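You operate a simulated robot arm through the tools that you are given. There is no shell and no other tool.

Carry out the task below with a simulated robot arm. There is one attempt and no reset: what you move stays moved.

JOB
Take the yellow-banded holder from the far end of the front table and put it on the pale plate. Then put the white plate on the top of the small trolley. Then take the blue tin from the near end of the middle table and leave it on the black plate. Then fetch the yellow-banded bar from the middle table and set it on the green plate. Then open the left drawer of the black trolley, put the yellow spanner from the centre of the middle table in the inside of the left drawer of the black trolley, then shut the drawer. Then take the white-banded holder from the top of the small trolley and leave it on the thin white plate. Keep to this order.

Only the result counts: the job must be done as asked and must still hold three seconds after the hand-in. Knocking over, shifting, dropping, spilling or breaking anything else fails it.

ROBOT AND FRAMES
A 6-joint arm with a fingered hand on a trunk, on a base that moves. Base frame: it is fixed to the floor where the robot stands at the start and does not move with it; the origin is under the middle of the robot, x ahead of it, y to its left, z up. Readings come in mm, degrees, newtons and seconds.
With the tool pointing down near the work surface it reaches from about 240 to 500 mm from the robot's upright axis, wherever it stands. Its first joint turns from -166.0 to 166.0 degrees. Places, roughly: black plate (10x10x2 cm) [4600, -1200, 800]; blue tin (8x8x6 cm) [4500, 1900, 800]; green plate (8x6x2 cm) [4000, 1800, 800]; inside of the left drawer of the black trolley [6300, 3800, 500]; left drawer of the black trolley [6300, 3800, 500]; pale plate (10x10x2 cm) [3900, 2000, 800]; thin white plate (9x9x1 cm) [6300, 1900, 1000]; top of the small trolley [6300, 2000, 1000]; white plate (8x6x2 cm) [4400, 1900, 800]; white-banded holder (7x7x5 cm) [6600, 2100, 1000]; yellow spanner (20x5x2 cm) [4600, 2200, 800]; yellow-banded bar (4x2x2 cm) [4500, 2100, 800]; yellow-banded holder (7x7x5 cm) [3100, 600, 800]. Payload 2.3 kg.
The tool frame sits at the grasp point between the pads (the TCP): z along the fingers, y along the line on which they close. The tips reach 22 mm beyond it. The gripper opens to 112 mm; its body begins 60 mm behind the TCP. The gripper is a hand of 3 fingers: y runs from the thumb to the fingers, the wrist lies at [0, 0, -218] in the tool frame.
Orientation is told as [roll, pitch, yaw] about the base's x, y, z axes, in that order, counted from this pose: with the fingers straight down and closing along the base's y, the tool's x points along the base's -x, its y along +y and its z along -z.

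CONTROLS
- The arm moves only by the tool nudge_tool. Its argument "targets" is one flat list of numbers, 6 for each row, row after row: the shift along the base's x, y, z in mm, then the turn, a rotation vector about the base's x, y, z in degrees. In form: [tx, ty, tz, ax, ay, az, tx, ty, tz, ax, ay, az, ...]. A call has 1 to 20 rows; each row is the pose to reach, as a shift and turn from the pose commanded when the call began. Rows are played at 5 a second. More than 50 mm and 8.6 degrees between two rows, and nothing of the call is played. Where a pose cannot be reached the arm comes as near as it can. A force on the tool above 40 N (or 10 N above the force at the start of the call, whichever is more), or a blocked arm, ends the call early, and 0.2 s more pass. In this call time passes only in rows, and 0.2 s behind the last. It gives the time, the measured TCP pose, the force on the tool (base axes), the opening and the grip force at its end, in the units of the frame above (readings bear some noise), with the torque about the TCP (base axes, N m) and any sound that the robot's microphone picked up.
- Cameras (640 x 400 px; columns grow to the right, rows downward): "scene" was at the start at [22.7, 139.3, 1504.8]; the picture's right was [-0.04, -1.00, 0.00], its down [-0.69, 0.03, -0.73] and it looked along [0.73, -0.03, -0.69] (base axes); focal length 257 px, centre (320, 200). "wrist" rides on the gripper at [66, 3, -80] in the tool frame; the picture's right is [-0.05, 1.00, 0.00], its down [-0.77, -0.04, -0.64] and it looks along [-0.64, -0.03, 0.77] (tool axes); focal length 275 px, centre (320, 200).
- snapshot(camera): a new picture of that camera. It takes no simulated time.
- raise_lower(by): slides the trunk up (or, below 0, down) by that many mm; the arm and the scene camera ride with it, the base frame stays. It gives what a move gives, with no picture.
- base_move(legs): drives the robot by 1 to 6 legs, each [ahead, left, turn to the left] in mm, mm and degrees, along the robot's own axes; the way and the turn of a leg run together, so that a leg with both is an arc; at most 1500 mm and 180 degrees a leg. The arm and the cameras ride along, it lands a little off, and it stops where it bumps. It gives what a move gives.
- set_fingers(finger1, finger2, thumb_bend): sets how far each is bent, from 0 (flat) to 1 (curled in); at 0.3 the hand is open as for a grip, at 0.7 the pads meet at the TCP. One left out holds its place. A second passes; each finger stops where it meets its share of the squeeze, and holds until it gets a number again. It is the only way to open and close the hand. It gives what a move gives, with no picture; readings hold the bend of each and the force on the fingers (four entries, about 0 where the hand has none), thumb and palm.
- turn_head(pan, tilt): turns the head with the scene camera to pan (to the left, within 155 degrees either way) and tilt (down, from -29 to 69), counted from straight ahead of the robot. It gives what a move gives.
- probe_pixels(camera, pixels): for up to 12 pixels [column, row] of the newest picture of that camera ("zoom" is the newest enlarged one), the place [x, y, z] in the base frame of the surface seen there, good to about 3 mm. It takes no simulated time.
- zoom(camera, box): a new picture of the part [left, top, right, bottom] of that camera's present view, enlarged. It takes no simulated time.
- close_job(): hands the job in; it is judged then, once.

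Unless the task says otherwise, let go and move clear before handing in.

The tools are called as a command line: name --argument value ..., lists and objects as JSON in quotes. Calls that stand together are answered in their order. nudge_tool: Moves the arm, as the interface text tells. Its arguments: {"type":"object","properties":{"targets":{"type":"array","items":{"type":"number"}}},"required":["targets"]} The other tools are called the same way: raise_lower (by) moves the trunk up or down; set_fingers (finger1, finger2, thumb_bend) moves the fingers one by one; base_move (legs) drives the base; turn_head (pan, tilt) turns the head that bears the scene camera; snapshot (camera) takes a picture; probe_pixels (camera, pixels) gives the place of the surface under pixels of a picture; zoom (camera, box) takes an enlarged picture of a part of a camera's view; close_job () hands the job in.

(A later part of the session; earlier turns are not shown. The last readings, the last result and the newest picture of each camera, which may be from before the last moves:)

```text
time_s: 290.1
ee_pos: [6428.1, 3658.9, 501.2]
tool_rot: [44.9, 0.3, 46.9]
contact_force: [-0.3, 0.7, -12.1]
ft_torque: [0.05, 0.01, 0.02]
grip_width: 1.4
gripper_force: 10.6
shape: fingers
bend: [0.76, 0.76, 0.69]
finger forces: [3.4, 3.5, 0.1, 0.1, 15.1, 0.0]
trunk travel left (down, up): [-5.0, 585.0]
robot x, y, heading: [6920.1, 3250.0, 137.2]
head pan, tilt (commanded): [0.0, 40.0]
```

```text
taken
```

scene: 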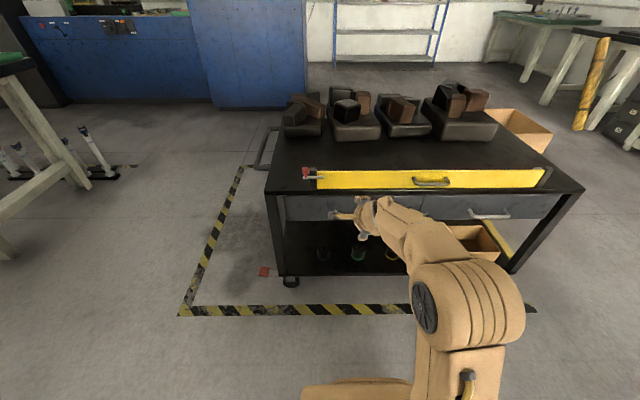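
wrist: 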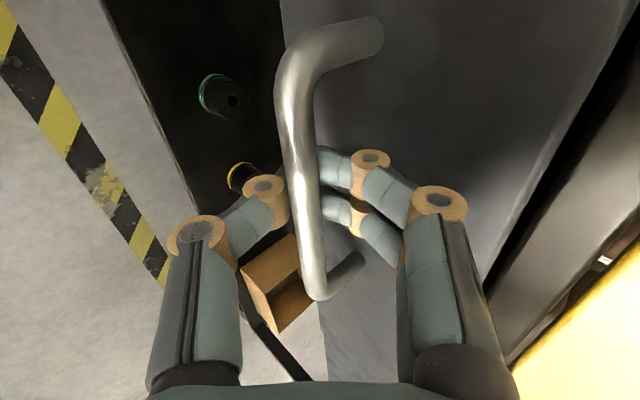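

The fingers have closed around the bar like a hook (bar caged between thumb and fingers). I'll pull gently by driving back 60 mm and check.

base_move --legs '[[-60, 0, 0]]'

snapshot --camera "scene"

snapshot --camera "wrist"

```text
time_s: 291.1
ee_pos: [6471.9, 3617.8, 500.7]
tool_rot: [44.9, 0.2, 46.7]
contact_force: [0.5, -1.2, -11.6]
ft_torque: [-0.02, 0.02, 0.02]
grip_width: 1.5
gripper_force: 10.1
shape: fingers
bend: [0.76, 0.76, 0.69]
finger forces: [3.1, 3.1, 0.1, 0.0, 14.7, 0.0]
trunk travel left (down, up): [-5.0, 585.0]
robot x, y, heading: [6962.2, 3211.1, 137.0]
head pan, tilt (commanded): [0.0, 40.0]
```

```text
taken
```

scene: 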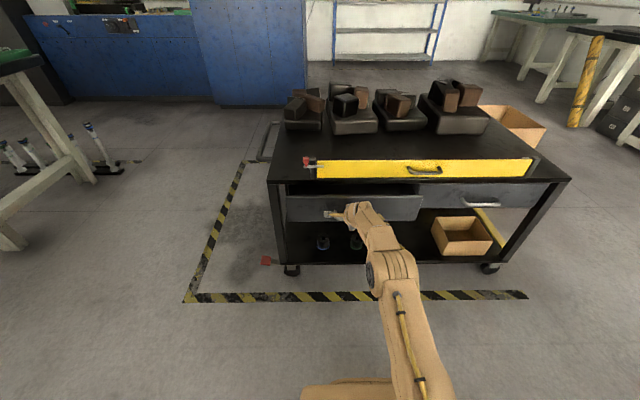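

```text
taken
```

wrist: 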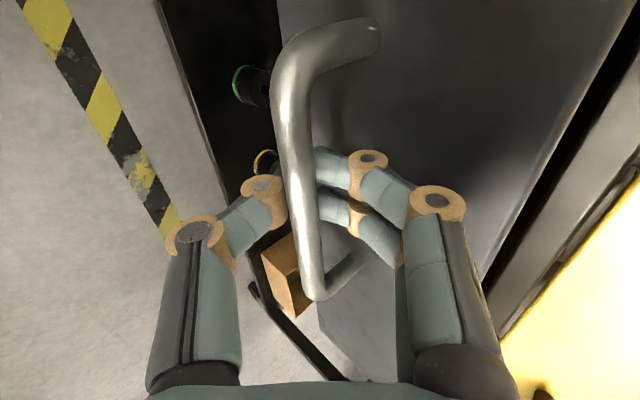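

The left drawer has come out about 60 mm. I'll keep pulling in steps.

base_move --legs '[[-80, 0, 0]]'

base_move --legs '[[-60, 0, 0]]'

snapshot --camera "scene"

```text
time_s: 292.1
ee_pos: [6530.8, 3561.9, 500.9]
tool_rot: [44.9, 0.2, 46.9]
contact_force: [8.1, 5.9, -12.1]
ft_torque: [0.03, -0.06, 0.01]
grip_width: 0.9
gripper_force: 10.2
shape: fingers
bend: [0.76, 0.76, 0.69]
finger forces: [3.0, 3.0, 0.0, 0.0, 14.7, 0.1]
trunk travel left (down, up): [-5.0, 585.0]
robot x, y, heading: [7026.8, 3151.8, 137.3]
head pan, tilt (commanded): [0.0, 40.0]
```

```text
time_s: 293.1
ee_pos: [6577.6, 3520.7, 499.1]
tool_rot: [44.7, 0.2, 46.9]
contact_force: [6.8, 4.8, -11.4]
ft_torque: [0.08, -0.03, 0.01]
grip_width: 0.7
gripper_force: 10.0
shape: fingers
bend: [0.76, 0.76, 0.69]
finger forces: [3.0, 3.1, 0.1, 0.0, 14.5, 0.0]
trunk travel left (down, up): [-5.0, 585.0]
robot x, y, heading: [7070.8, 3115.2, 136.9]
head pan, tilt (commanded): [0.0, 40.0]
```

```text
taken
```

scene: 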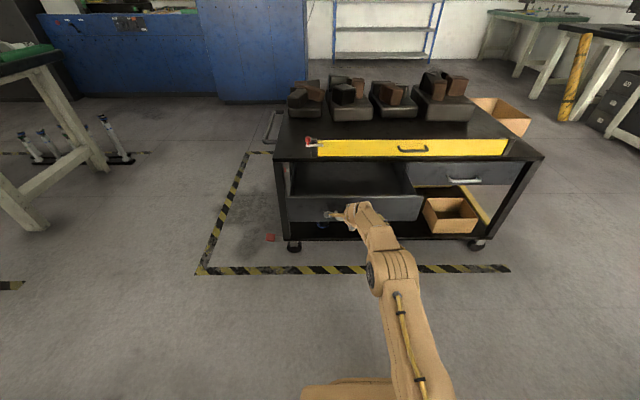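

The drawer is open about 200 mm and looks empty inside. I'll pull 60 mm more.

base_move --legs '[[-60, 0, 0]]'

snapshot --camera "scene"

zoom --camera "scene" --box '[260, 120, 460, 260]'

```text
time_s: 294.1
ee_pos: [6620.4, 3481.0, 499.7]
tool_rot: [44.7, 0.2, 46.9]
contact_force: [8.3, 5.2, -11.8]
ft_torque: [0.1, -0.06, 0.02]
grip_width: 0.0
gripper_force: 9.9
shape: fingers
bend: [0.76, 0.76, 0.7]
finger forces: [2.9, 3.0, 0.0, 0.0, 13.9, 0.0]
trunk travel left (down, up): [-5.0, 585.0]
robot x, y, heading: [7115.7, 3073.6, 137.0]
head pan, tilt (commanded): [0.0, 40.0]
```

```text
taken
```

scene: 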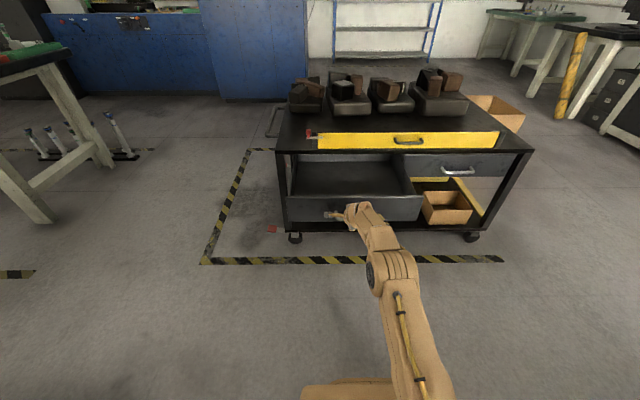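

```text
2.86 times, centred on (360, 190) of scene
```

zoom: 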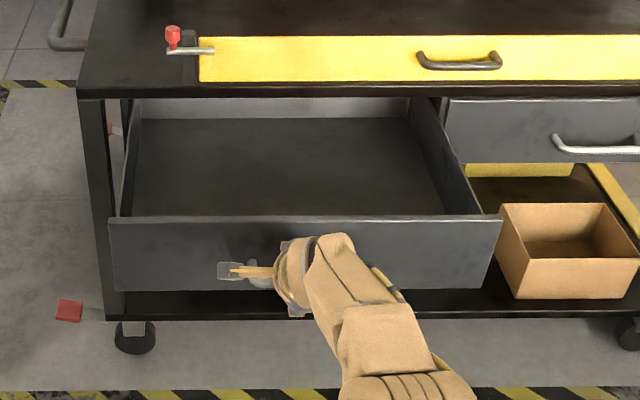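

The drawer is open about 265 mm and empty. I'll open the hand to the earlier preshape and back off along the approach line.

set_fingers --finger1 0.61 --finger2 0.61 --thumb_bend 0.5

nudge_tool --targets '[10, -9.5, 14, 0, 0, 0, 25, -23, 34, 0, 0, 0, 45, -42, 62, 0, 0, 0, 65, -61, 90, 0, 0, 0, 75, -70, 125, 0, 0, 0]'

snapshot --camera "scene"

snapshot --camera "wrist"

```text
time_s: 295.1
ee_pos: [6619.8, 3479.6, 501.4]
tool_rot: [44.9, 0.2, 46.9]
contact_force: [0.2, 0.2, 0.3]
ft_torque: [-0.03, -0.01, 0.0]
grip_width: 39.1
gripper_force: 0.1
shape: fingers
bend: [0.61, 0.61, 0.5]
finger forces: [0.1, 0.0, 0.0, 0.0, 0.0, 0.1]
trunk travel left (down, up): [-5.0, 585.0]
robot x, y, heading: [7115.8, 3075.3, 137.3]
head pan, tilt (commanded): [0.0, 40.0]
```

```text
time_s: 296.2
ee_pos: [6695.3, 3410.5, 626.6]
tool_rot: [44.6, 0.1, 46.9]
contact_force: [-0.5, -0.1, 0.1]
ft_torque: [-0.01, -0.01, 0.0]
grip_width: 39.4
gripper_force: 0.1
shape: fingers
bend: [0.61, 0.61, 0.5]
finger forces: [0.1, 0.0, 0.1, 0.0, 0.0, 0.1]
trunk travel left (down, up): [-5.0, 585.0]
robot x, y, heading: [7114.5, 3072.6, 137.1]
head pan, tilt (commanded): [0.0, 40.0]
```

```text
taken
```

scene: 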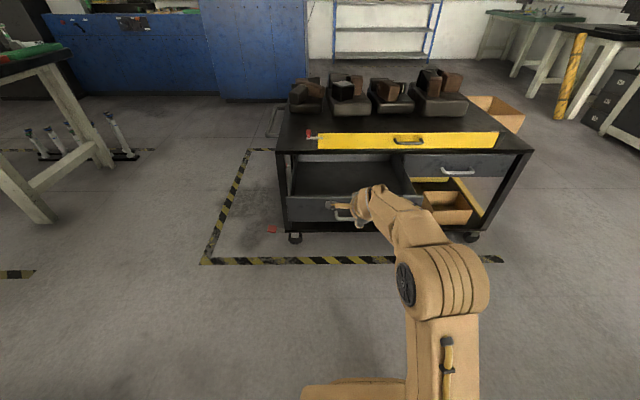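

```text
taken
```

wrist: 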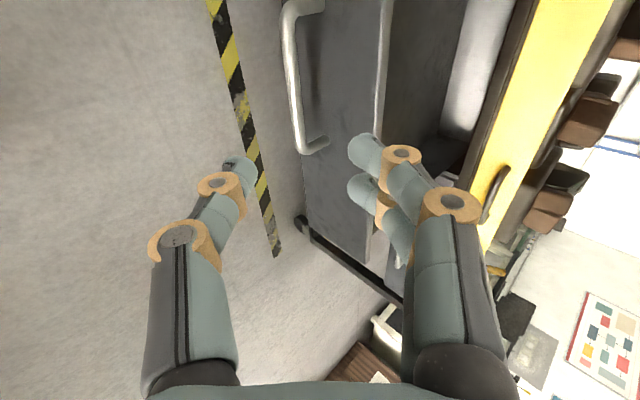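

The drawer stays open. I'll probe its interior for the later placement.

zoom --camera "scene" --box '[260, 120, 460, 260]'

probe_pixels --camera "zoom" --pixels '[[180, 150], [280, 150], [380, 150], [160, 200], [220, 195], [150, 217], [300, 130], [120, 216], [440, 200], [130, 160], [420, 180], [270, 260]]'

```text
2.86 times, centred on (360, 190) of scene
```

zoom: 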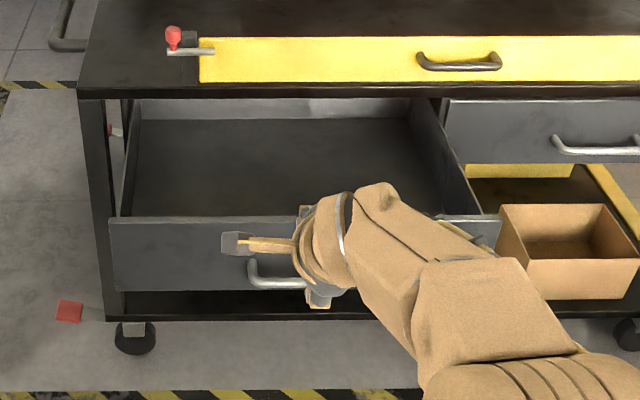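

```text
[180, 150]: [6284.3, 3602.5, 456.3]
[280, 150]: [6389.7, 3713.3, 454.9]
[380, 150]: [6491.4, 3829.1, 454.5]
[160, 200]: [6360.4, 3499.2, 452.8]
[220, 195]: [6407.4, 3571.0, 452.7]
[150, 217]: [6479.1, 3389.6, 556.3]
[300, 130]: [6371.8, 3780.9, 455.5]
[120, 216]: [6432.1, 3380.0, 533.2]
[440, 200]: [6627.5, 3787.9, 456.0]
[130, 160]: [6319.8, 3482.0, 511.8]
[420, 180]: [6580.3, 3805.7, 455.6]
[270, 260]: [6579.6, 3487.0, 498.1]
```

The drawer floor is at z≈455 and the exposed space is about 265 mm deep. I'll raise the trunk, straighten the hand and retract, to fetch the spanner.

raise_lower --by 415

nudge_tool --targets '[22, -20, 0, -5.1, -5.5, 0, 44, -41, 0, -10.2, -11, 0, 66, -61, 0, -15.3, -16.4, 0, 88, -82, 0, -20.5, -21.9, 0, 110, -103, 0, -25.6, -27.4, 0, 131, -123, 0, -30.6, -32.8, 0]'

nudge_tool --targets '[5, -5, 0, 0, 0, 8, 10, -10, 0, 0, 0, 16, 15, -15, 0, 0, 0, 24, 20, -20, 0, 0, 0, 32, 25, -25, 0, 0, 0, 40, 30, -30, 0, 0, 0, 48, 35, -35, 0, 0, 0, 56, 40, -40, 0, 0, 0, 64, 45, -45, 0, 0, 0, 72, 50, -50, 0, 0, 0, 80, 55, -55, 0, 0, 0, 88, 58, -58, 0, 0, 0, 90]'

```text
refused: 415 is not a number from -400 to 400
```

```text
time_s: 297.6
ee_pos: [6829.2, 3286.4, 624.9]
tool_rot: [-0.2, -0.1, 46.9]
contact_force: [0.1, 0.2, -0.6]
ft_torque: [0.01, -0.01, 0.03]
grip_width: 39.3
gripper_force: 0.1
shape: fingers
bend: [0.61, 0.61, 0.5]
finger forces: [0.1, 0.0, 0.0, 0.0, 0.0, 0.0]
trunk travel left (down, up): [-5.0, 585.0]
robot x, y, heading: [7117.0, 3073.5, 137.0]
head pan, tilt (commanded): [0.0, 40.0]
```

```text
time_s: 300.2
ee_pos: [6884.9, 3228.6, 625.3]
tool_rot: [0.0, 0.0, 136.9]
contact_force: [0.0, -0.3, -0.4]
ft_torque: [0.06, -0.01, 0.02]
grip_width: 39.5
gripper_force: 0.1
shape: fingers
bend: [0.61, 0.61, 0.5]
finger forces: [0.0, 0.0, 0.1, 0.0, 0.0, 0.0]
trunk travel left (down, up): [-5.0, 585.0]
robot x, y, heading: [7115.9, 3069.0, 137.2]
head pan, tilt (commanded): [0.0, 40.0]
```

The raise was refused for its size; the arm is straightened anyway. I'll raise 400 mm plus 20 mm.

raise_lower --by 400

raise_lower --by 20

turn_head --pan 60 --tilt 35

snapshot --camera "scene"

```text
time_s: 304.1
ee_pos: [6884.7, 3228.6, 1025.5]
tool_rot: [-0.1, 0.0, 136.9]
contact_force: [-0.5, -0.2, 0.1]
ft_torque: [-0.01, -0.03, 0.0]
grip_width: 39.5
gripper_force: 0.1
shape: fingers
bend: [0.61, 0.61, 0.5]
finger forces: [0.0, 0.1, 0.0, 0.0, 0.1, 0.0]
trunk travel left (down, up): [-405.0, 185.0]
robot x, y, heading: [7112.8, 3069.9, 137.3]
head pan, tilt (commanded): [0.0, 40.0]
```

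```text
time_s: 304.8
ee_pos: [6885.0, 3230.4, 1046.2]
tool_rot: [-0.1, 0.0, 136.8]
contact_force: [0.4, 0.1, 0.7]
ft_torque: [0.0, -0.03, 0.0]
grip_width: 39.5
gripper_force: 0.0
shape: fingers
bend: [0.61, 0.61, 0.5]
finger forces: [0.1, 0.0, 0.1, 0.0, 0.0, 0.0]
trunk travel left (down, up): [-425.0, 165.0]
robot x, y, heading: [7116.1, 3071.0, 137.1]
head pan, tilt (commanded): [0.0, 40.0]
```

```text
time_s: 306.1
ee_pos: [6884.9, 3229.2, 1045.5]
tool_rot: [0.0, 0.0, 136.8]
contact_force: [0.2, 0.4, 0.2]
ft_torque: [0.03, 0.0, -0.01]
grip_width: 39.5
gripper_force: 0.0
shape: fingers
bend: [0.61, 0.61, 0.5]
finger forces: [0.1, 0.0, 0.0, 0.0, 0.1, 0.1]
trunk travel left (down, up): [-425.0, 165.0]
robot x, y, heading: [7119.0, 3070.4, 137.0]
head pan, tilt (commanded): [60.0, 35.0]
```

```text
taken
```

scene: 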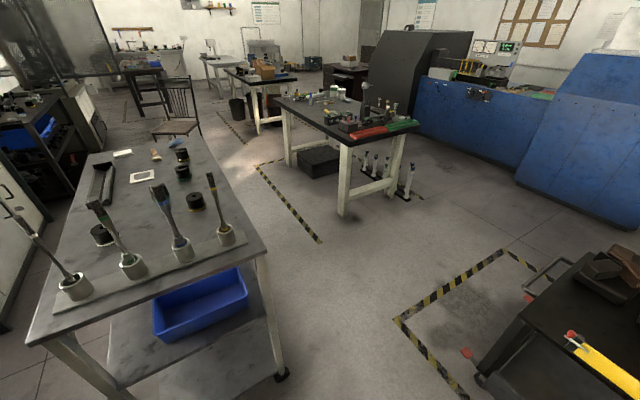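

The corridor is clear. I'll drive between the trolleys to the right side of the middle table, opposite its centre.

base_move --legs '[[378, 531, 0], [202, 927, 0], [30, 876, 0]]'

turn_head --pan 0 --tilt 50

snapshot --camera "scene"

snapshot --camera "wrist"

```text
time_s: 318.5
ee_pos: [4854.1, 1917.3, 1046.0]
tool_rot: [-0.1, -0.1, 137.3]
contact_force: [-0.1, -0.1, 0.7]
ft_torque: [0.01, 0.02, 0.01]
grip_width: 39.5
gripper_force: 0.2
shape: fingers
bend: [0.61, 0.61, 0.5]
finger forces: [0.1, 0.0, 0.1, 0.0, 0.1, 0.0]
trunk travel left (down, up): [-425.0, 165.0]
robot x, y, heading: [5086.9, 1763.8, 137.8]
head pan, tilt (commanded): [60.0, 35.0]
```

```text
time_s: 319.8
ee_pos: [4853.7, 1917.6, 1046.0]
tool_rot: [-0.1, 0.0, 137.3]
contact_force: [0.4, 0.5, -0.1]
ft_torque: [0.03, 0.02, -0.01]
grip_width: 39.4
gripper_force: 0.1
shape: fingers
bend: [0.61, 0.61, 0.5]
finger forces: [0.0, 0.1, 0.0, 0.1, 0.0, 0.1]
trunk travel left (down, up): [-425.0, 165.0]
robot x, y, heading: [5083.8, 1767.9, 137.5]
head pan, tilt (commanded): [0.0, 50.0]
```

```text
taken
```

scene: 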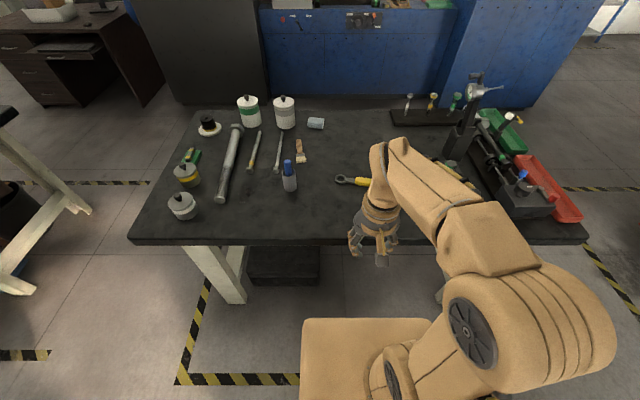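

```text
taken
```

wrist: 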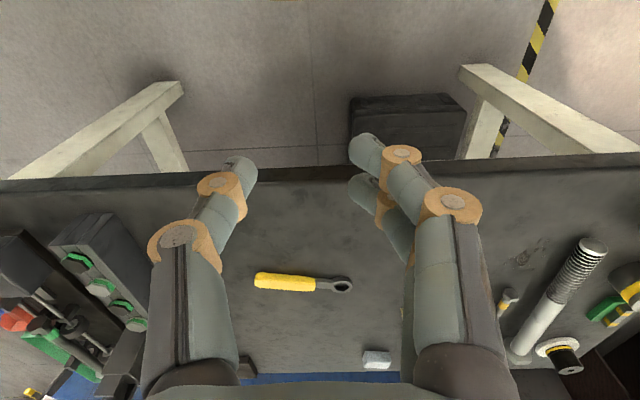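

The spanner is at wrist (300,284): yellow handle left, ring at right. I'll probe it.

probe_pixels --camera "wrist" --pixels '[[256, 280], [275, 282], [295, 284], [312, 285], [325, 285], [333, 284], [350, 284], [285, 275], [285, 290], [341, 277], [341, 292], [305, 284]]'

zoom --camera "wrist" --box '[235, 255, 375, 315]'

```text
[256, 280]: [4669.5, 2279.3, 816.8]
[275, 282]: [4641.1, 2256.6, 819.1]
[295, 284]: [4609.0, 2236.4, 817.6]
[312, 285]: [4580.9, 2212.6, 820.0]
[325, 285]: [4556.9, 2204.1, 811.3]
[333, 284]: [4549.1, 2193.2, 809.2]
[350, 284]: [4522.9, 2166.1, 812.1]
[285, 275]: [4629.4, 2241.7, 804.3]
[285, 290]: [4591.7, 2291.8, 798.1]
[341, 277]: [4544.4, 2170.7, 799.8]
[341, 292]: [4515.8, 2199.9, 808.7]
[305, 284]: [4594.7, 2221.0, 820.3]
```

```text
4.57 times, centred on (305, 285) of wrist
```

zoom: 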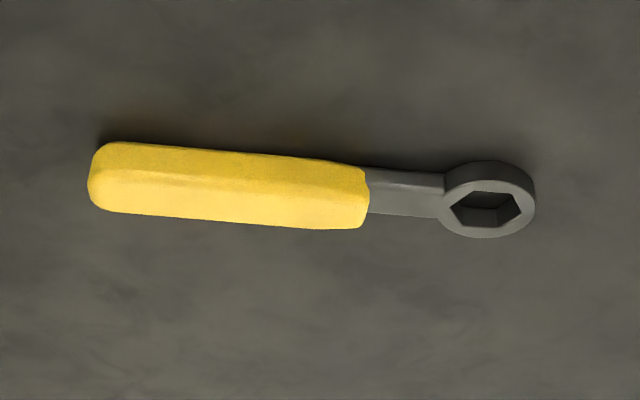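

The spanner's handle runs along 37° from (4577,2210) to (4672,2281), top at z≈820. I'll drive 195 mm ahead and turn the wrist to close across the handle.

base_move --legs '[[195, 0, 0]]'

set_fingers --finger1 0.45 --finger2 0.45 --thumb_bend 0.45

nudge_tool --targets '[-5, 8, 0, 0, 0, -8, -10, 16, 0, 0, 0, -16, -15, 24, 0, 0, 0, -24, -20, 32, 0, 0, 0, -32, -25, 40, 0, 0, 0, -40, -30, 48, 0, 0, 0, -48, -35, 56, 0, 0, 0, -56, -40, 64, 0, 0, 0, -64, -45, 72, 0, 0, 0, -72, -50, 80, 0, 0, 0, -80, -55, 88, 0, 0, 0, -88, -60, 96, 0, 0, 0, -96, -65, 104, 0, 0, 0, -100]'

snapshot --camera "wrist"

snapshot --camera "scene"

```text
time_s: 321.4
ee_pos: [4708.3, 2050.3, 1045.7]
tool_rot: [-0.1, 0.0, 137.4]
contact_force: [-0.2, -0.3, -0.2]
ft_torque: [0.02, -0.04, -0.02]
grip_width: 39.4
gripper_force: 0.0
shape: fingers
bend: [0.61, 0.61, 0.5]
finger forces: [0.0, 0.1, 0.0, 0.0, 0.1, 0.1]
trunk travel left (down, up): [-425.0, 165.0]
robot x, y, heading: [4941.8, 1898.6, 137.7]
head pan, tilt (commanded): [0.0, 50.0]
```

```text
time_s: 322.4
ee_pos: [4708.6, 2050.1, 1045.8]
tool_rot: [-0.2, -0.1, 137.5]
contact_force: [-0.2, 0.1, 0.4]
ft_torque: [-0.02, 0.03, -0.01]
grip_width: 68.8
gripper_force: 0.1
shape: fingers
bend: [0.45, 0.45, 0.45]
finger forces: [0.0, 0.1, 0.1, 0.0, 0.0, 0.0]
trunk travel left (down, up): [-425.0, 165.0]
robot x, y, heading: [4943.1, 1900.6, 137.9]
head pan, tilt (commanded): [0.0, 50.0]
```

```text
time_s: 325.2
ee_pos: [4643.5, 2154.4, 1044.7]
tool_rot: [-0.1, 0.1, 37.3]
contact_force: [-0.6, -0.8, 0.5]
ft_torque: [0.0, 0.0, 0.01]
grip_width: 69.0
gripper_force: 0.1
shape: fingers
bend: [0.45, 0.45, 0.45]
finger forces: [0.0, 0.0, 0.0, 0.1, 0.1, 0.1]
trunk travel left (down, up): [-425.0, 165.0]
robot x, y, heading: [4940.5, 1898.0, 137.8]
head pan, tilt (commanded): [0.0, 50.0]
```

```text
taken
```

wrist: 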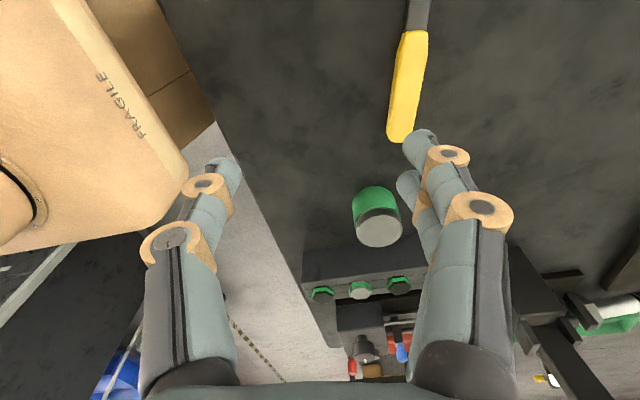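

```text
taken
```

scene: 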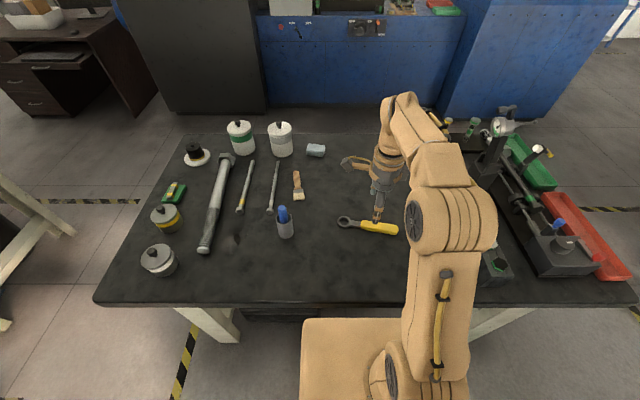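

I'll probe the spanner's handle edges and the green jar near its end.

probe_pixels --camera "wrist" --pixels '[[403, 40], [424, 45], [396, 90], [418, 95], [390, 125], [411, 128], [413, 50], [407, 92], [401, 130], [377, 195], [380, 230], [357, 205]]'

zoom --camera "scene" --box '[320, 190, 430, 260]'

probe_pixels --camera "zoom" --pixels '[[130, 183], [180, 195], [250, 205], [250, 190], [250, 225], [300, 215], [350, 225], [400, 235], [440, 245], [350, 210], [350, 240]]'

```text
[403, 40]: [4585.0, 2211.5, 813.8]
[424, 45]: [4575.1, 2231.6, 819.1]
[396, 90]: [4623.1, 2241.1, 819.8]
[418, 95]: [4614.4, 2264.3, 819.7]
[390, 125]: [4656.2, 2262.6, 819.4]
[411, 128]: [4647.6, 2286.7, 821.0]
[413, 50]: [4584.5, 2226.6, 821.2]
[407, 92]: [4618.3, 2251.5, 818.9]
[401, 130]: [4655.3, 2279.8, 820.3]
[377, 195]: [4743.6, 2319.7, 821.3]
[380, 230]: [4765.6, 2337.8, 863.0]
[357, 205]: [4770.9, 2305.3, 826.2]
```

```text
5.71 times, centred on (375, 225) of scene
```

zoom: 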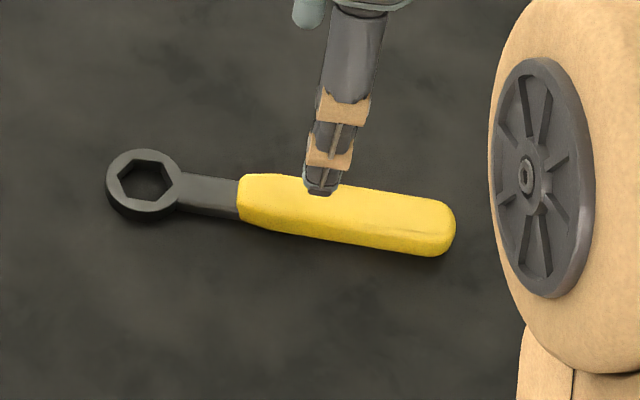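

```text
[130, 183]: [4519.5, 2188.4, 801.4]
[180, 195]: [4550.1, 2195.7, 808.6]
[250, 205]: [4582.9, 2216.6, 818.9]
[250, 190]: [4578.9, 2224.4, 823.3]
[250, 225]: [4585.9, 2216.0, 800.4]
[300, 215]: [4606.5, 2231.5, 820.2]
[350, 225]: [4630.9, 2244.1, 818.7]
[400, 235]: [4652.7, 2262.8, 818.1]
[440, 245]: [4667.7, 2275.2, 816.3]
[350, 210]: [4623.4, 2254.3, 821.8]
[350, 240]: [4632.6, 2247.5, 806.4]
```

The handle's centre line passes (4602,2239) at 37°. I'll move over that point and descend to z≈890.

nudge_tool --targets '[-20, 40, -10, 0, 0, 0, -41.5, 84, -20, 0, 0, 0, -41.5, 84.5, -65, 0, 0, 0, -41.5, 84.5, -110, 0, 0, 0, -41.5, 84.5, -150, 0, 0, 0]'

snapshot --camera "wrist"

zoom --camera "scene" --box '[320, 160, 450, 260]'

```text
time_s: 326.4
ee_pos: [4601.1, 2238.2, 896.2]
tool_rot: [-0.1, -0.1, 37.5]
contact_force: [-0.2, -1.0, -0.2]
ft_torque: [-0.02, 0.0, 0.0]
grip_width: 69.3
gripper_force: 0.1
shape: fingers
bend: [0.45, 0.45, 0.45]
finger forces: [0.0, 0.0, 0.0, 0.0, 0.1, 0.0]
out of reach, approached as far as the arm can: row 2
trunk travel left (down, up): [-425.0, 165.0]
robot x, y, heading: [4939.3, 1895.1, 137.9]
head pan, tilt (commanded): [0.0, 50.0]
```

```text
taken
```

wrist: 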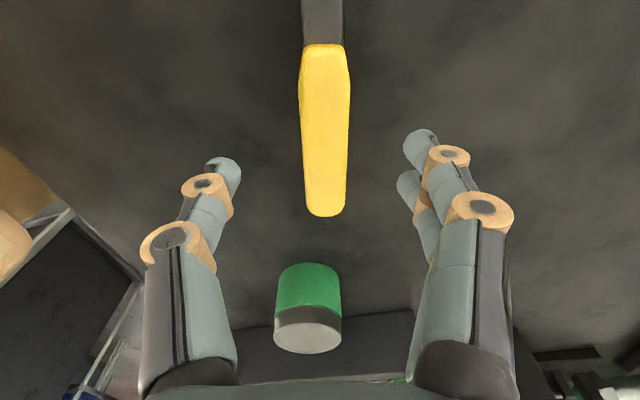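

```text
4.00 times, centred on (385, 210) of scene
```

zoom: 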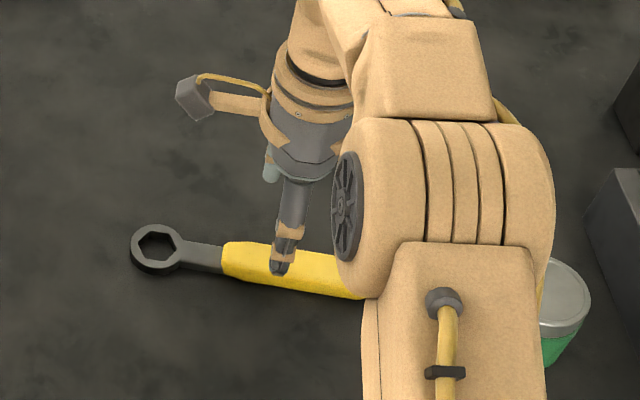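

The handle is centred between thumb and fingers. I'll descend to z≈828.

nudge_tool --targets '[0, 0, -25, 0, 0, 0, 0, 0, -48, 0, 0, 0, 0, 0, -60, 0, 0, 0, 0, 0, -68, 0, 0, 0]'

snapshot --camera "wrist"

```text
time_s: 327.4
ee_pos: [4601.4, 2239.6, 828.3]
tool_rot: [-0.1, 0.0, 37.4]
contact_force: [-0.2, 0.7, 1.0]
ft_torque: [-0.01, 0.01, 0.0]
grip_width: 69.0
gripper_force: 0.1
shape: fingers
bend: [0.45, 0.45, 0.45]
finger forces: [0.1, 0.0, 0.1, 0.0, 0.0, 0.0]
trunk travel left (down, up): [-425.0, 165.0]
robot x, y, heading: [4937.9, 1895.1, 137.9]
head pan, tilt (commanded): [0.0, 50.0]
```

```text
taken
```

wrist: 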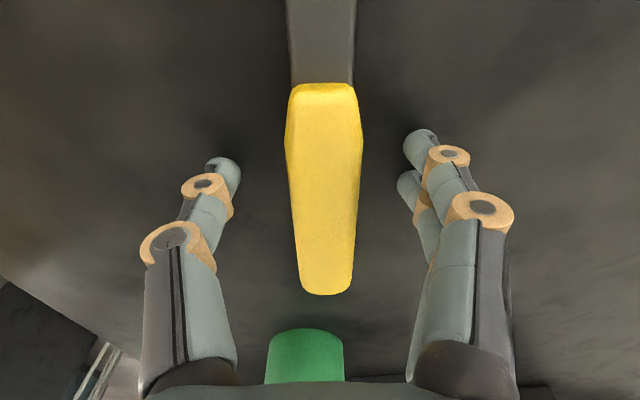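

The handle is between the pads. I'll close firmly.

set_fingers --finger1 0.78 --finger2 0.78 --thumb_bend 0.78

nudge_tool --targets '[0, 0, 6, 0, 0, 0, 0, 0, 15, 0, 0, 0, 0, 0, 30, 0, 0, 0]'

snapshot --camera "wrist"

zoom --camera "scene" --box '[320, 160, 450, 260]'

```text
time_s: 328.4
ee_pos: [4601.3, 2238.2, 827.9]
tool_rot: [-0.1, 0.0, 37.4]
contact_force: [0.1, -0.5, -0.5]
ft_torque: [0.0, 0.0, -0.01]
grip_width: 24.9
gripper_force: 17.8
shape: fingers
bend: [0.62, 0.62, 0.66]
finger forces: [8.7, 8.7, 0.0, 0.0, 17.5, 0.1]
trunk travel left (down, up): [-425.0, 165.0]
robot x, y, heading: [4941.1, 1898.1, 137.7]
head pan, tilt (commanded): [0.0, 50.0]
```

```text
time_s: 329.2
ee_pos: [4599.8, 2239.7, 858.5]
tool_rot: [-0.1, 0.0, 37.5]
contact_force: [0.8, 1.2, -1.7]
ft_torque: [0.0, 0.0, -0.04]
grip_width: 25.0
gripper_force: 17.8
shape: fingers
bend: [0.62, 0.62, 0.66]
finger forces: [8.7, 8.9, 0.0, 0.0, 17.5, 0.0]
trunk travel left (down, up): [-425.0, 165.0]
robot x, y, heading: [4936.2, 1892.0, 137.8]
head pan, tilt (commanded): [0.0, 50.0]
```

```text
taken
```

wrist: 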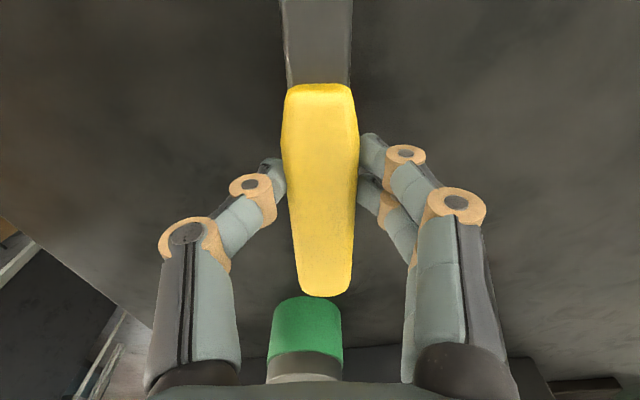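

```text
4.00 times, centred on (385, 210) of scene
```

zoom: 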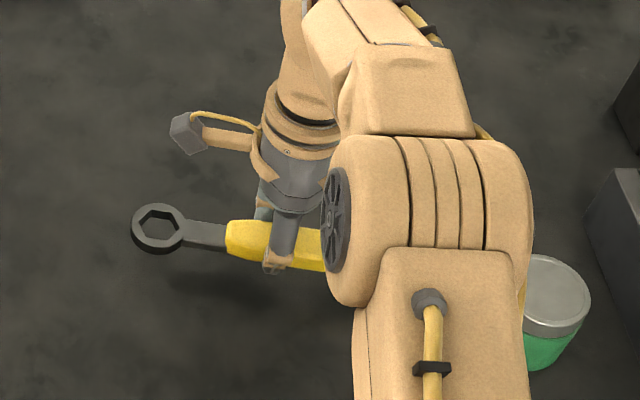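

The spanner is held level (1.7 N, grip 18 N). I'll lift and retract it.

nudge_tool --targets '[0, 0, 35, 0, 0, 0, 0, 0, 70, 0, 0, 0, 20, -20, 105, 0, 0, 0, 45, -45, 135, 0, 0, 0, 73, -73, 160, 0, 0, 0, 103, -103, 180, 0, 0, 0, 134, -135, 185, 0, 0, 0]'

base_move --legs '[[-200, 0, 0]]'

snapshot --camera "wrist"

snapshot --camera "scene"

```text
time_s: 330.8
ee_pos: [4737.0, 2103.0, 1040.4]
tool_rot: [0.0, 0.0, 37.4]
contact_force: [-0.6, -0.6, -1.9]
ft_torque: [0.04, -0.03, 0.02]
grip_width: 25.0
gripper_force: 17.0
shape: fingers
bend: [0.62, 0.62, 0.66]
finger forces: [8.6, 8.7, 0.0, 0.0, 17.4, 0.0]
trunk travel left (down, up): [-425.0, 165.0]
robot x, y, heading: [4941.8, 1897.9, 138.1]
head pan, tilt (commanded): [0.0, 50.0]
```

```text
time_s: 332.4
ee_pos: [4887.6, 1968.1, 1042.0]
tool_rot: [-0.1, -0.1, 37.4]
contact_force: [0.5, 0.0, -2.8]
ft_torque: [-0.01, 0.03, 0.0]
grip_width: 24.8
gripper_force: 17.7
shape: fingers
bend: [0.62, 0.62, 0.66]
finger forces: [8.5, 8.7, 0.0, 0.0, 17.3, 0.0]
trunk travel left (down, up): [-425.0, 165.0]
robot x, y, heading: [5091.9, 1765.8, 138.0]
head pan, tilt (commanded): [0.0, 50.0]
```

```text
taken
```

wrist: 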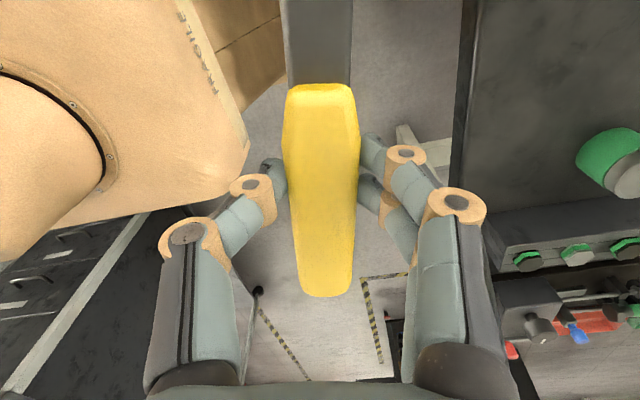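

```text
taken
```

scene: 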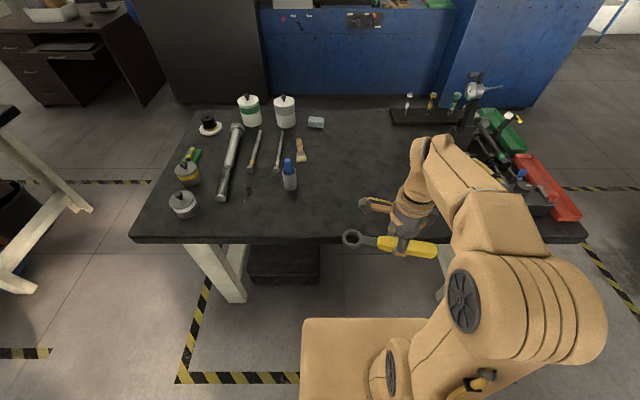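

The spanner is secure. I'll drive back the same way to stand in front of the open drawer.

base_move --legs '[[-28, -878, 0], [-218, -923, 0], [-144, -498, 0]]'

turn_head --pan 0 --tilt 45

snapshot --camera "scene"

```text
time_s: 344.2
ee_pos: [6706.9, 3425.7, 1042.1]
tool_rot: [-0.1, 0.0, 38.3]
contact_force: [-0.2, 0.5, -2.6]
ft_torque: [0.02, -0.02, -0.02]
grip_width: 25.2
gripper_force: 17.1
shape: fingers
bend: [0.62, 0.62, 0.66]
finger forces: [8.7, 8.7, 0.0, 0.1, 17.3, 0.0]
trunk travel left (down, up): [-425.0, 165.0]
robot x, y, heading: [6912.1, 3221.5, 138.5]
head pan, tilt (commanded): [0.0, 50.0]
```

```text
time_s: 344.9
ee_pos: [6706.8, 3425.1, 1040.9]
tool_rot: [-0.1, 0.0, 38.4]
contact_force: [0.0, -0.3, -2.5]
ft_torque: [0.0, -0.02, 0.0]
grip_width: 25.0
gripper_force: 16.9
shape: fingers
bend: [0.62, 0.62, 0.66]
finger forces: [8.5, 8.7, 0.0, 0.1, 17.2, 0.0]
trunk travel left (down, up): [-425.0, 165.0]
robot x, y, heading: [6915.5, 3222.4, 138.6]
head pan, tilt (commanded): [0.0, 45.0]
```

```text
taken
```

scene: 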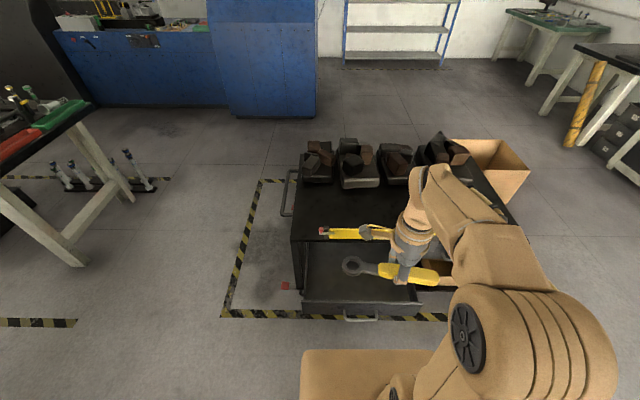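

The open drawer is straight ahead. I'll move 130 mm closer, then lower the trunk by 330 mm with the spanner still outside and above.

base_move --legs '[[130, 0, 0]]'

raise_lower --by -330

turn_head --pan 5 --tilt 50

snapshot --camera "scene"

snapshot --camera "wrist"

```text
time_s: 346.2
ee_pos: [6611.0, 3510.3, 1040.9]
tool_rot: [-0.2, 0.0, 38.3]
contact_force: [-0.8, 0.1, -2.4]
ft_torque: [0.01, -0.01, -0.04]
grip_width: 24.9
gripper_force: 17.4
shape: fingers
bend: [0.62, 0.62, 0.66]
finger forces: [8.6, 8.7, 0.1, 0.0, 17.1, 0.1]
trunk travel left (down, up): [-425.0, 165.0]
robot x, y, heading: [6821.6, 3304.7, 138.6]
head pan, tilt (commanded): [0.0, 45.0]
```

```text
time_s: 349.4
ee_pos: [6611.0, 3509.2, 711.3]
tool_rot: [-0.1, 0.1, 38.3]
contact_force: [-0.2, 0.1, -2.5]
ft_torque: [0.0, 0.02, -0.03]
grip_width: 24.9
gripper_force: 17.4
shape: fingers
bend: [0.62, 0.62, 0.66]
finger forces: [8.6, 8.8, 0.0, 0.0, 17.3, 0.0]
trunk travel left (down, up): [-95.0, 495.0]
robot x, y, heading: [6820.9, 3303.2, 138.5]
head pan, tilt (commanded): [0.0, 45.0]
```

```text
time_s: 350.1
ee_pos: [6611.8, 3509.3, 712.0]
tool_rot: [-0.1, 0.0, 38.3]
contact_force: [0.7, 0.3, -1.7]
ft_torque: [-0.01, -0.03, 0.02]
grip_width: 24.9
gripper_force: 16.9
shape: fingers
bend: [0.62, 0.62, 0.66]
finger forces: [8.7, 8.7, 0.0, 0.0, 17.3, 0.1]
trunk travel left (down, up): [-95.0, 495.0]
robot x, y, heading: [6820.1, 3306.6, 138.6]
head pan, tilt (commanded): [5.0, 50.0]
```

```text
taken
```

scene: 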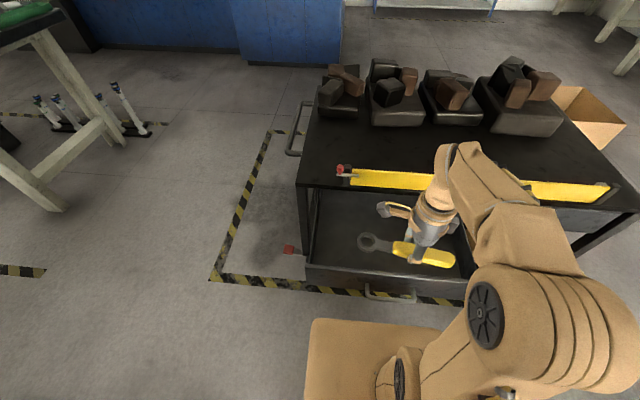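

```text
taken
```

wrist: 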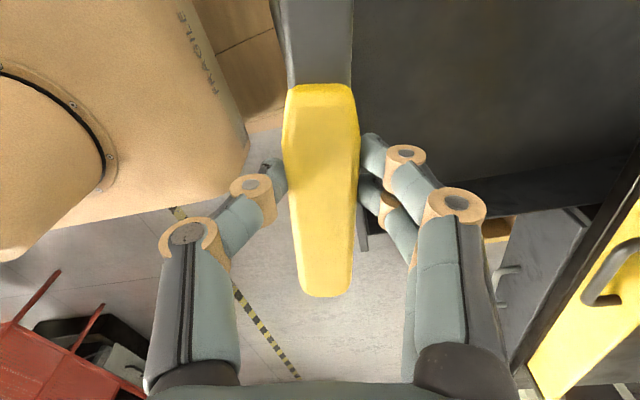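

The spanner hangs above the drawer front. I'll probe the drawer's edges and floor from here.

zoom --camera "scene" --box '[290, 170, 500, 310]'

probe_pixels --camera "scene" --pixels '[[310, 266], [360, 271], [440, 278], [475, 282], [313, 220], [330, 250], [340, 220], [375, 262], [350, 195], [430, 272], [466, 270], [390, 298]]'

```text
2.86 times, centred on (395, 240) of scene
```

zoom: 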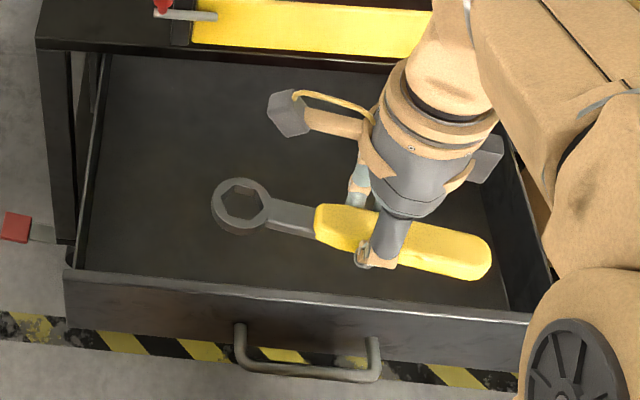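

```text
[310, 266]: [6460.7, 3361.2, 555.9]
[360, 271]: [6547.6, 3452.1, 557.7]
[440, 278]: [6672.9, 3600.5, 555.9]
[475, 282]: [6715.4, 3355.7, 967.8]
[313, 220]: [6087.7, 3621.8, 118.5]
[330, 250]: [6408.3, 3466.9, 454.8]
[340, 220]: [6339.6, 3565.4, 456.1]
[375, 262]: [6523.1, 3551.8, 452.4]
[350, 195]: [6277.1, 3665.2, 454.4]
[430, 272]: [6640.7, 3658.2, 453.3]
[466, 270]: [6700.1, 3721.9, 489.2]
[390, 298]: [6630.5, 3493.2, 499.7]
```

The interior is free; I'll move the spanner over the drawer's middle, align it with the drawer, and descend partway.

nudge_tool --targets '[-26, 22, 0, 0, 0, 4, -52, 45, 0, 0, 0, 8.3, -78, 67, 0, 0, 0, 8.5, -104, 89.5, 0, 0, 0, 8.5, -104, 89.5, -45, 0, 0, 8.5, -104, 89.5, -90, 0, 0, 8.5, -104, 89.5, -135, 0, 0, 8.5, -104, 89.5, -170, 0, 0, 8.5]'

snapshot --camera "wrist"

zoom --camera "scene" --box '[290, 150, 500, 300]'

```text
time_s: 351.9
ee_pos: [6508.1, 3598.7, 540.4]
tool_rot: [-0.1, 0.0, 46.8]
contact_force: [-0.3, -0.3, -2.9]
ft_torque: [0.02, 0.03, 0.02]
grip_width: 24.8
gripper_force: 17.4
shape: fingers
bend: [0.62, 0.62, 0.66]
finger forces: [8.5, 8.4, 0.0, 0.1, 16.9, 0.0]
trunk travel left (down, up): [-95.0, 495.0]
robot x, y, heading: [6819.1, 3302.3, 138.4]
head pan, tilt (commanded): [5.0, 50.0]
```

```text
taken
```

wrist: 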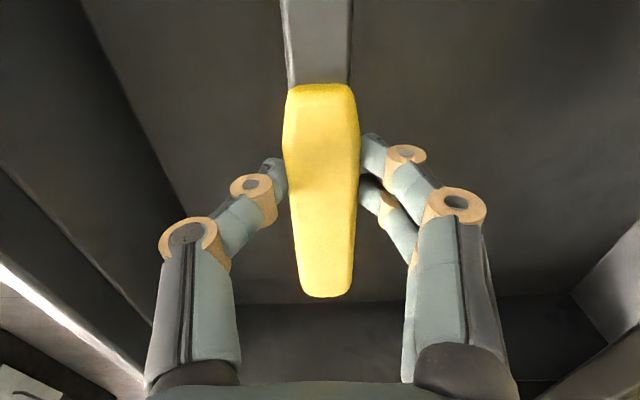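

```text
2.67 times, centred on (395, 225) of scene
```

zoom: 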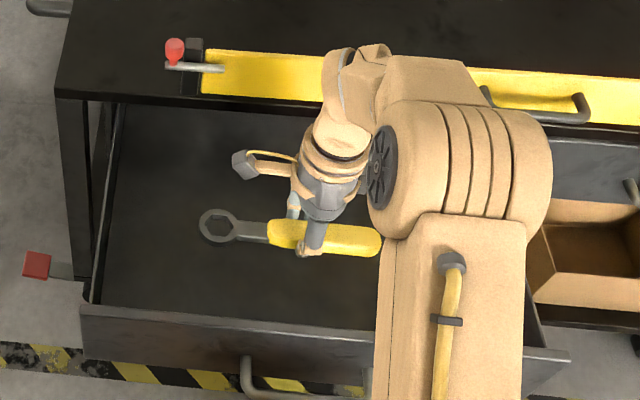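

Before descending further I'll check the wrist link's clearance to the yellow board.

probe_pixels --camera "zoom" --pixels '[[340, 60], [375, 50], [330, 100], [345, 140], [300, 160], [240, 165], [560, 95], [520, 90], [300, 75], [450, 70]]'

```text
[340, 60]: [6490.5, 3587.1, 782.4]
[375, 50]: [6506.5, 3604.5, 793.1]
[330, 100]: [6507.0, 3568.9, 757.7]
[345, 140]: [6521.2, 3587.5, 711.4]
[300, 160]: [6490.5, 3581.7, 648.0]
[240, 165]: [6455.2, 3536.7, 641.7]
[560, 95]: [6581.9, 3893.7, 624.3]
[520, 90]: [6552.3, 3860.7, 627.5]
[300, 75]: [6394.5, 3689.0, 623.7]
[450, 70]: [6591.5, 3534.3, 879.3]
```

The wrist is 130 mm clear of the board. I'll lower to just above the drawer floor.

nudge_tool --targets '[0, 0, -20, 0, 0, 0, 0, 0, -38, 0, 0, 0, 0, 0, -50, 0, 0, 0, 0, 0, -55, 0, 0, 0]'

nudge_tool --targets '[0, 0, -1.2, 0, 0, 0, 0, 0, -2.4, 0, 0, 0, 0, 0, -3.2, 0, 0, 0]'

snapshot --camera "wrist"

```text
time_s: 352.9
ee_pos: [6507.9, 3598.5, 485.2]
tool_rot: [-0.1, 0.1, 46.8]
contact_force: [0.2, 0.5, -2.9]
ft_torque: [-0.03, -0.03, -0.01]
grip_width: 24.8
gripper_force: 16.7
shape: fingers
bend: [0.62, 0.62, 0.66]
finger forces: [8.5, 8.5, 0.1, 0.0, 16.9, 0.0]
trunk travel left (down, up): [-95.0, 495.0]
robot x, y, heading: [6818.0, 3307.8, 138.4]
head pan, tilt (commanded): [5.0, 50.0]
```

```text
time_s: 353.7
ee_pos: [6508.3, 3599.4, 483.3]
tool_rot: [-0.1, 0.0, 46.8]
contact_force: [0.8, -0.4, -2.5]
ft_torque: [-0.01, 0.0, 0.01]
grip_width: 25.1
gripper_force: 17.3
shape: fingers
bend: [0.62, 0.62, 0.66]
finger forces: [8.5, 8.5, 0.0, 0.0, 16.9, 0.1]
trunk travel left (down, up): [-95.0, 495.0]
robot x, y, heading: [6816.4, 3303.4, 138.6]
head pan, tilt (commanded): [5.0, 50.0]
```

```text
taken
```

wrist: 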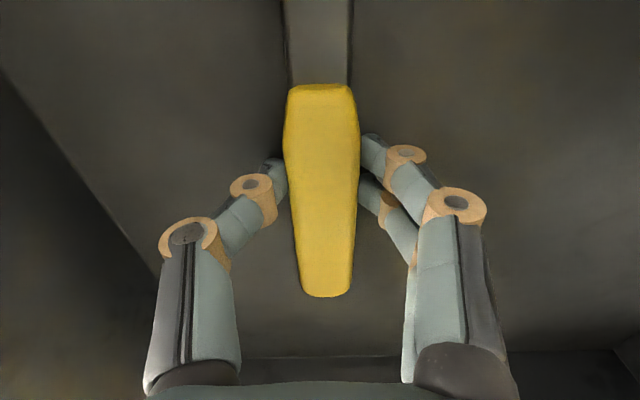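

Not quite touching yet. I'll lower a little more.

nudge_tool --targets '[0, 0, -1, 0, 0, 0, 0, 0, -2, 0, 0, 0]'

```text
time_s: 354.3
ee_pos: [6508.5, 3599.7, 481.9]
tool_rot: [-0.1, 0.0, 46.8]
contact_force: [0.9, -0.7, 4.9]
ft_torque: [0.05, 0.06, -0.01]
grip_width: 24.7
gripper_force: 18.3
shape: fingers
bend: [0.62, 0.62, 0.66]
finger forces: [8.7, 8.5, 0.0, 0.0, 18.5, 0.0]
trunk travel left (down, up): [-95.0, 495.0]
robot x, y, heading: [6818.2, 3307.5, 138.7]
head pan, tilt (commanded): [5.0, 50.0]
```

The spanner rests on the drawer floor (+4.9 N). I'll open the hand and rise.

set_fingers --finger1 0.48 --finger2 0.48 --thumb_bend 0.48

nudge_tool --targets '[0, 0, 15, 0, 0, 0, 0, 0, 45, 0, 0, 0, 0, 0, 90, 0, 0, 0, 0, 0, 135, 0, 0, 0, 0, 0, 180, 0, 0, 0, 0, 0, 220, 0, 0, 0]'

snapshot --camera "wrist"

zoom --camera "scene" --box '[290, 150, 500, 300]'

```text
time_s: 355.3
ee_pos: [6508.6, 3600.9, 483.1]
tool_rot: [0.0, -0.2, 46.9]
contact_force: [1.3, 2.5, 19.3]
ft_torque: [-0.18, -0.28, 0.06]
grip_width: 58.8
gripper_force: 9.0
shape: fingers
bend: [0.49, 0.49, 0.49]
finger forces: [2.3, 2.6, 0.1, 0.0, 13.7, 0.1]
trunk travel left (down, up): [-95.0, 495.0]
robot x, y, heading: [6818.5, 3308.8, 138.7]
head pan, tilt (commanded): [5.0, 50.0]
```

```text
time_s: 356.7
ee_pos: [6509.6, 3600.6, 701.6]
tool_rot: [-0.1, 0.0, 46.8]
contact_force: [-0.5, -1.3, 0.5]
ft_torque: [0.04, 0.01, 0.0]
grip_width: 60.6
gripper_force: 0.1
shape: fingers
bend: [0.48, 0.48, 0.48]
finger forces: [0.0, 0.0, 0.1, 0.0, 0.1, 0.0]
trunk travel left (down, up): [-95.0, 495.0]
robot x, y, heading: [6817.4, 3307.2, 138.7]
head pan, tilt (commanded): [5.0, 50.0]
```

```text
taken
```

wrist: 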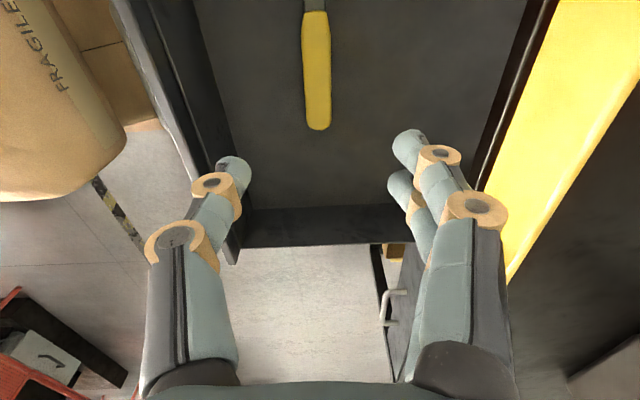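

```text
2.67 times, centred on (395, 225) of scene
```

zoom: 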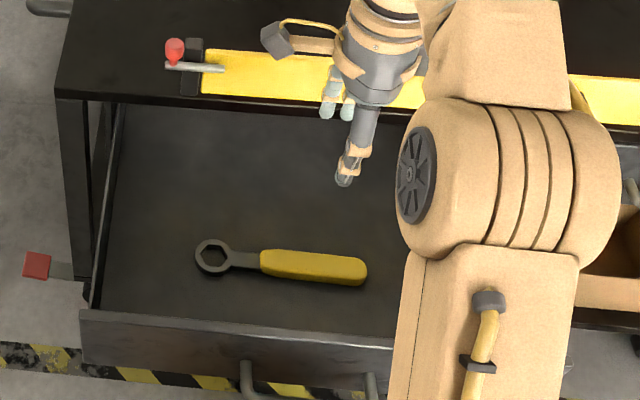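

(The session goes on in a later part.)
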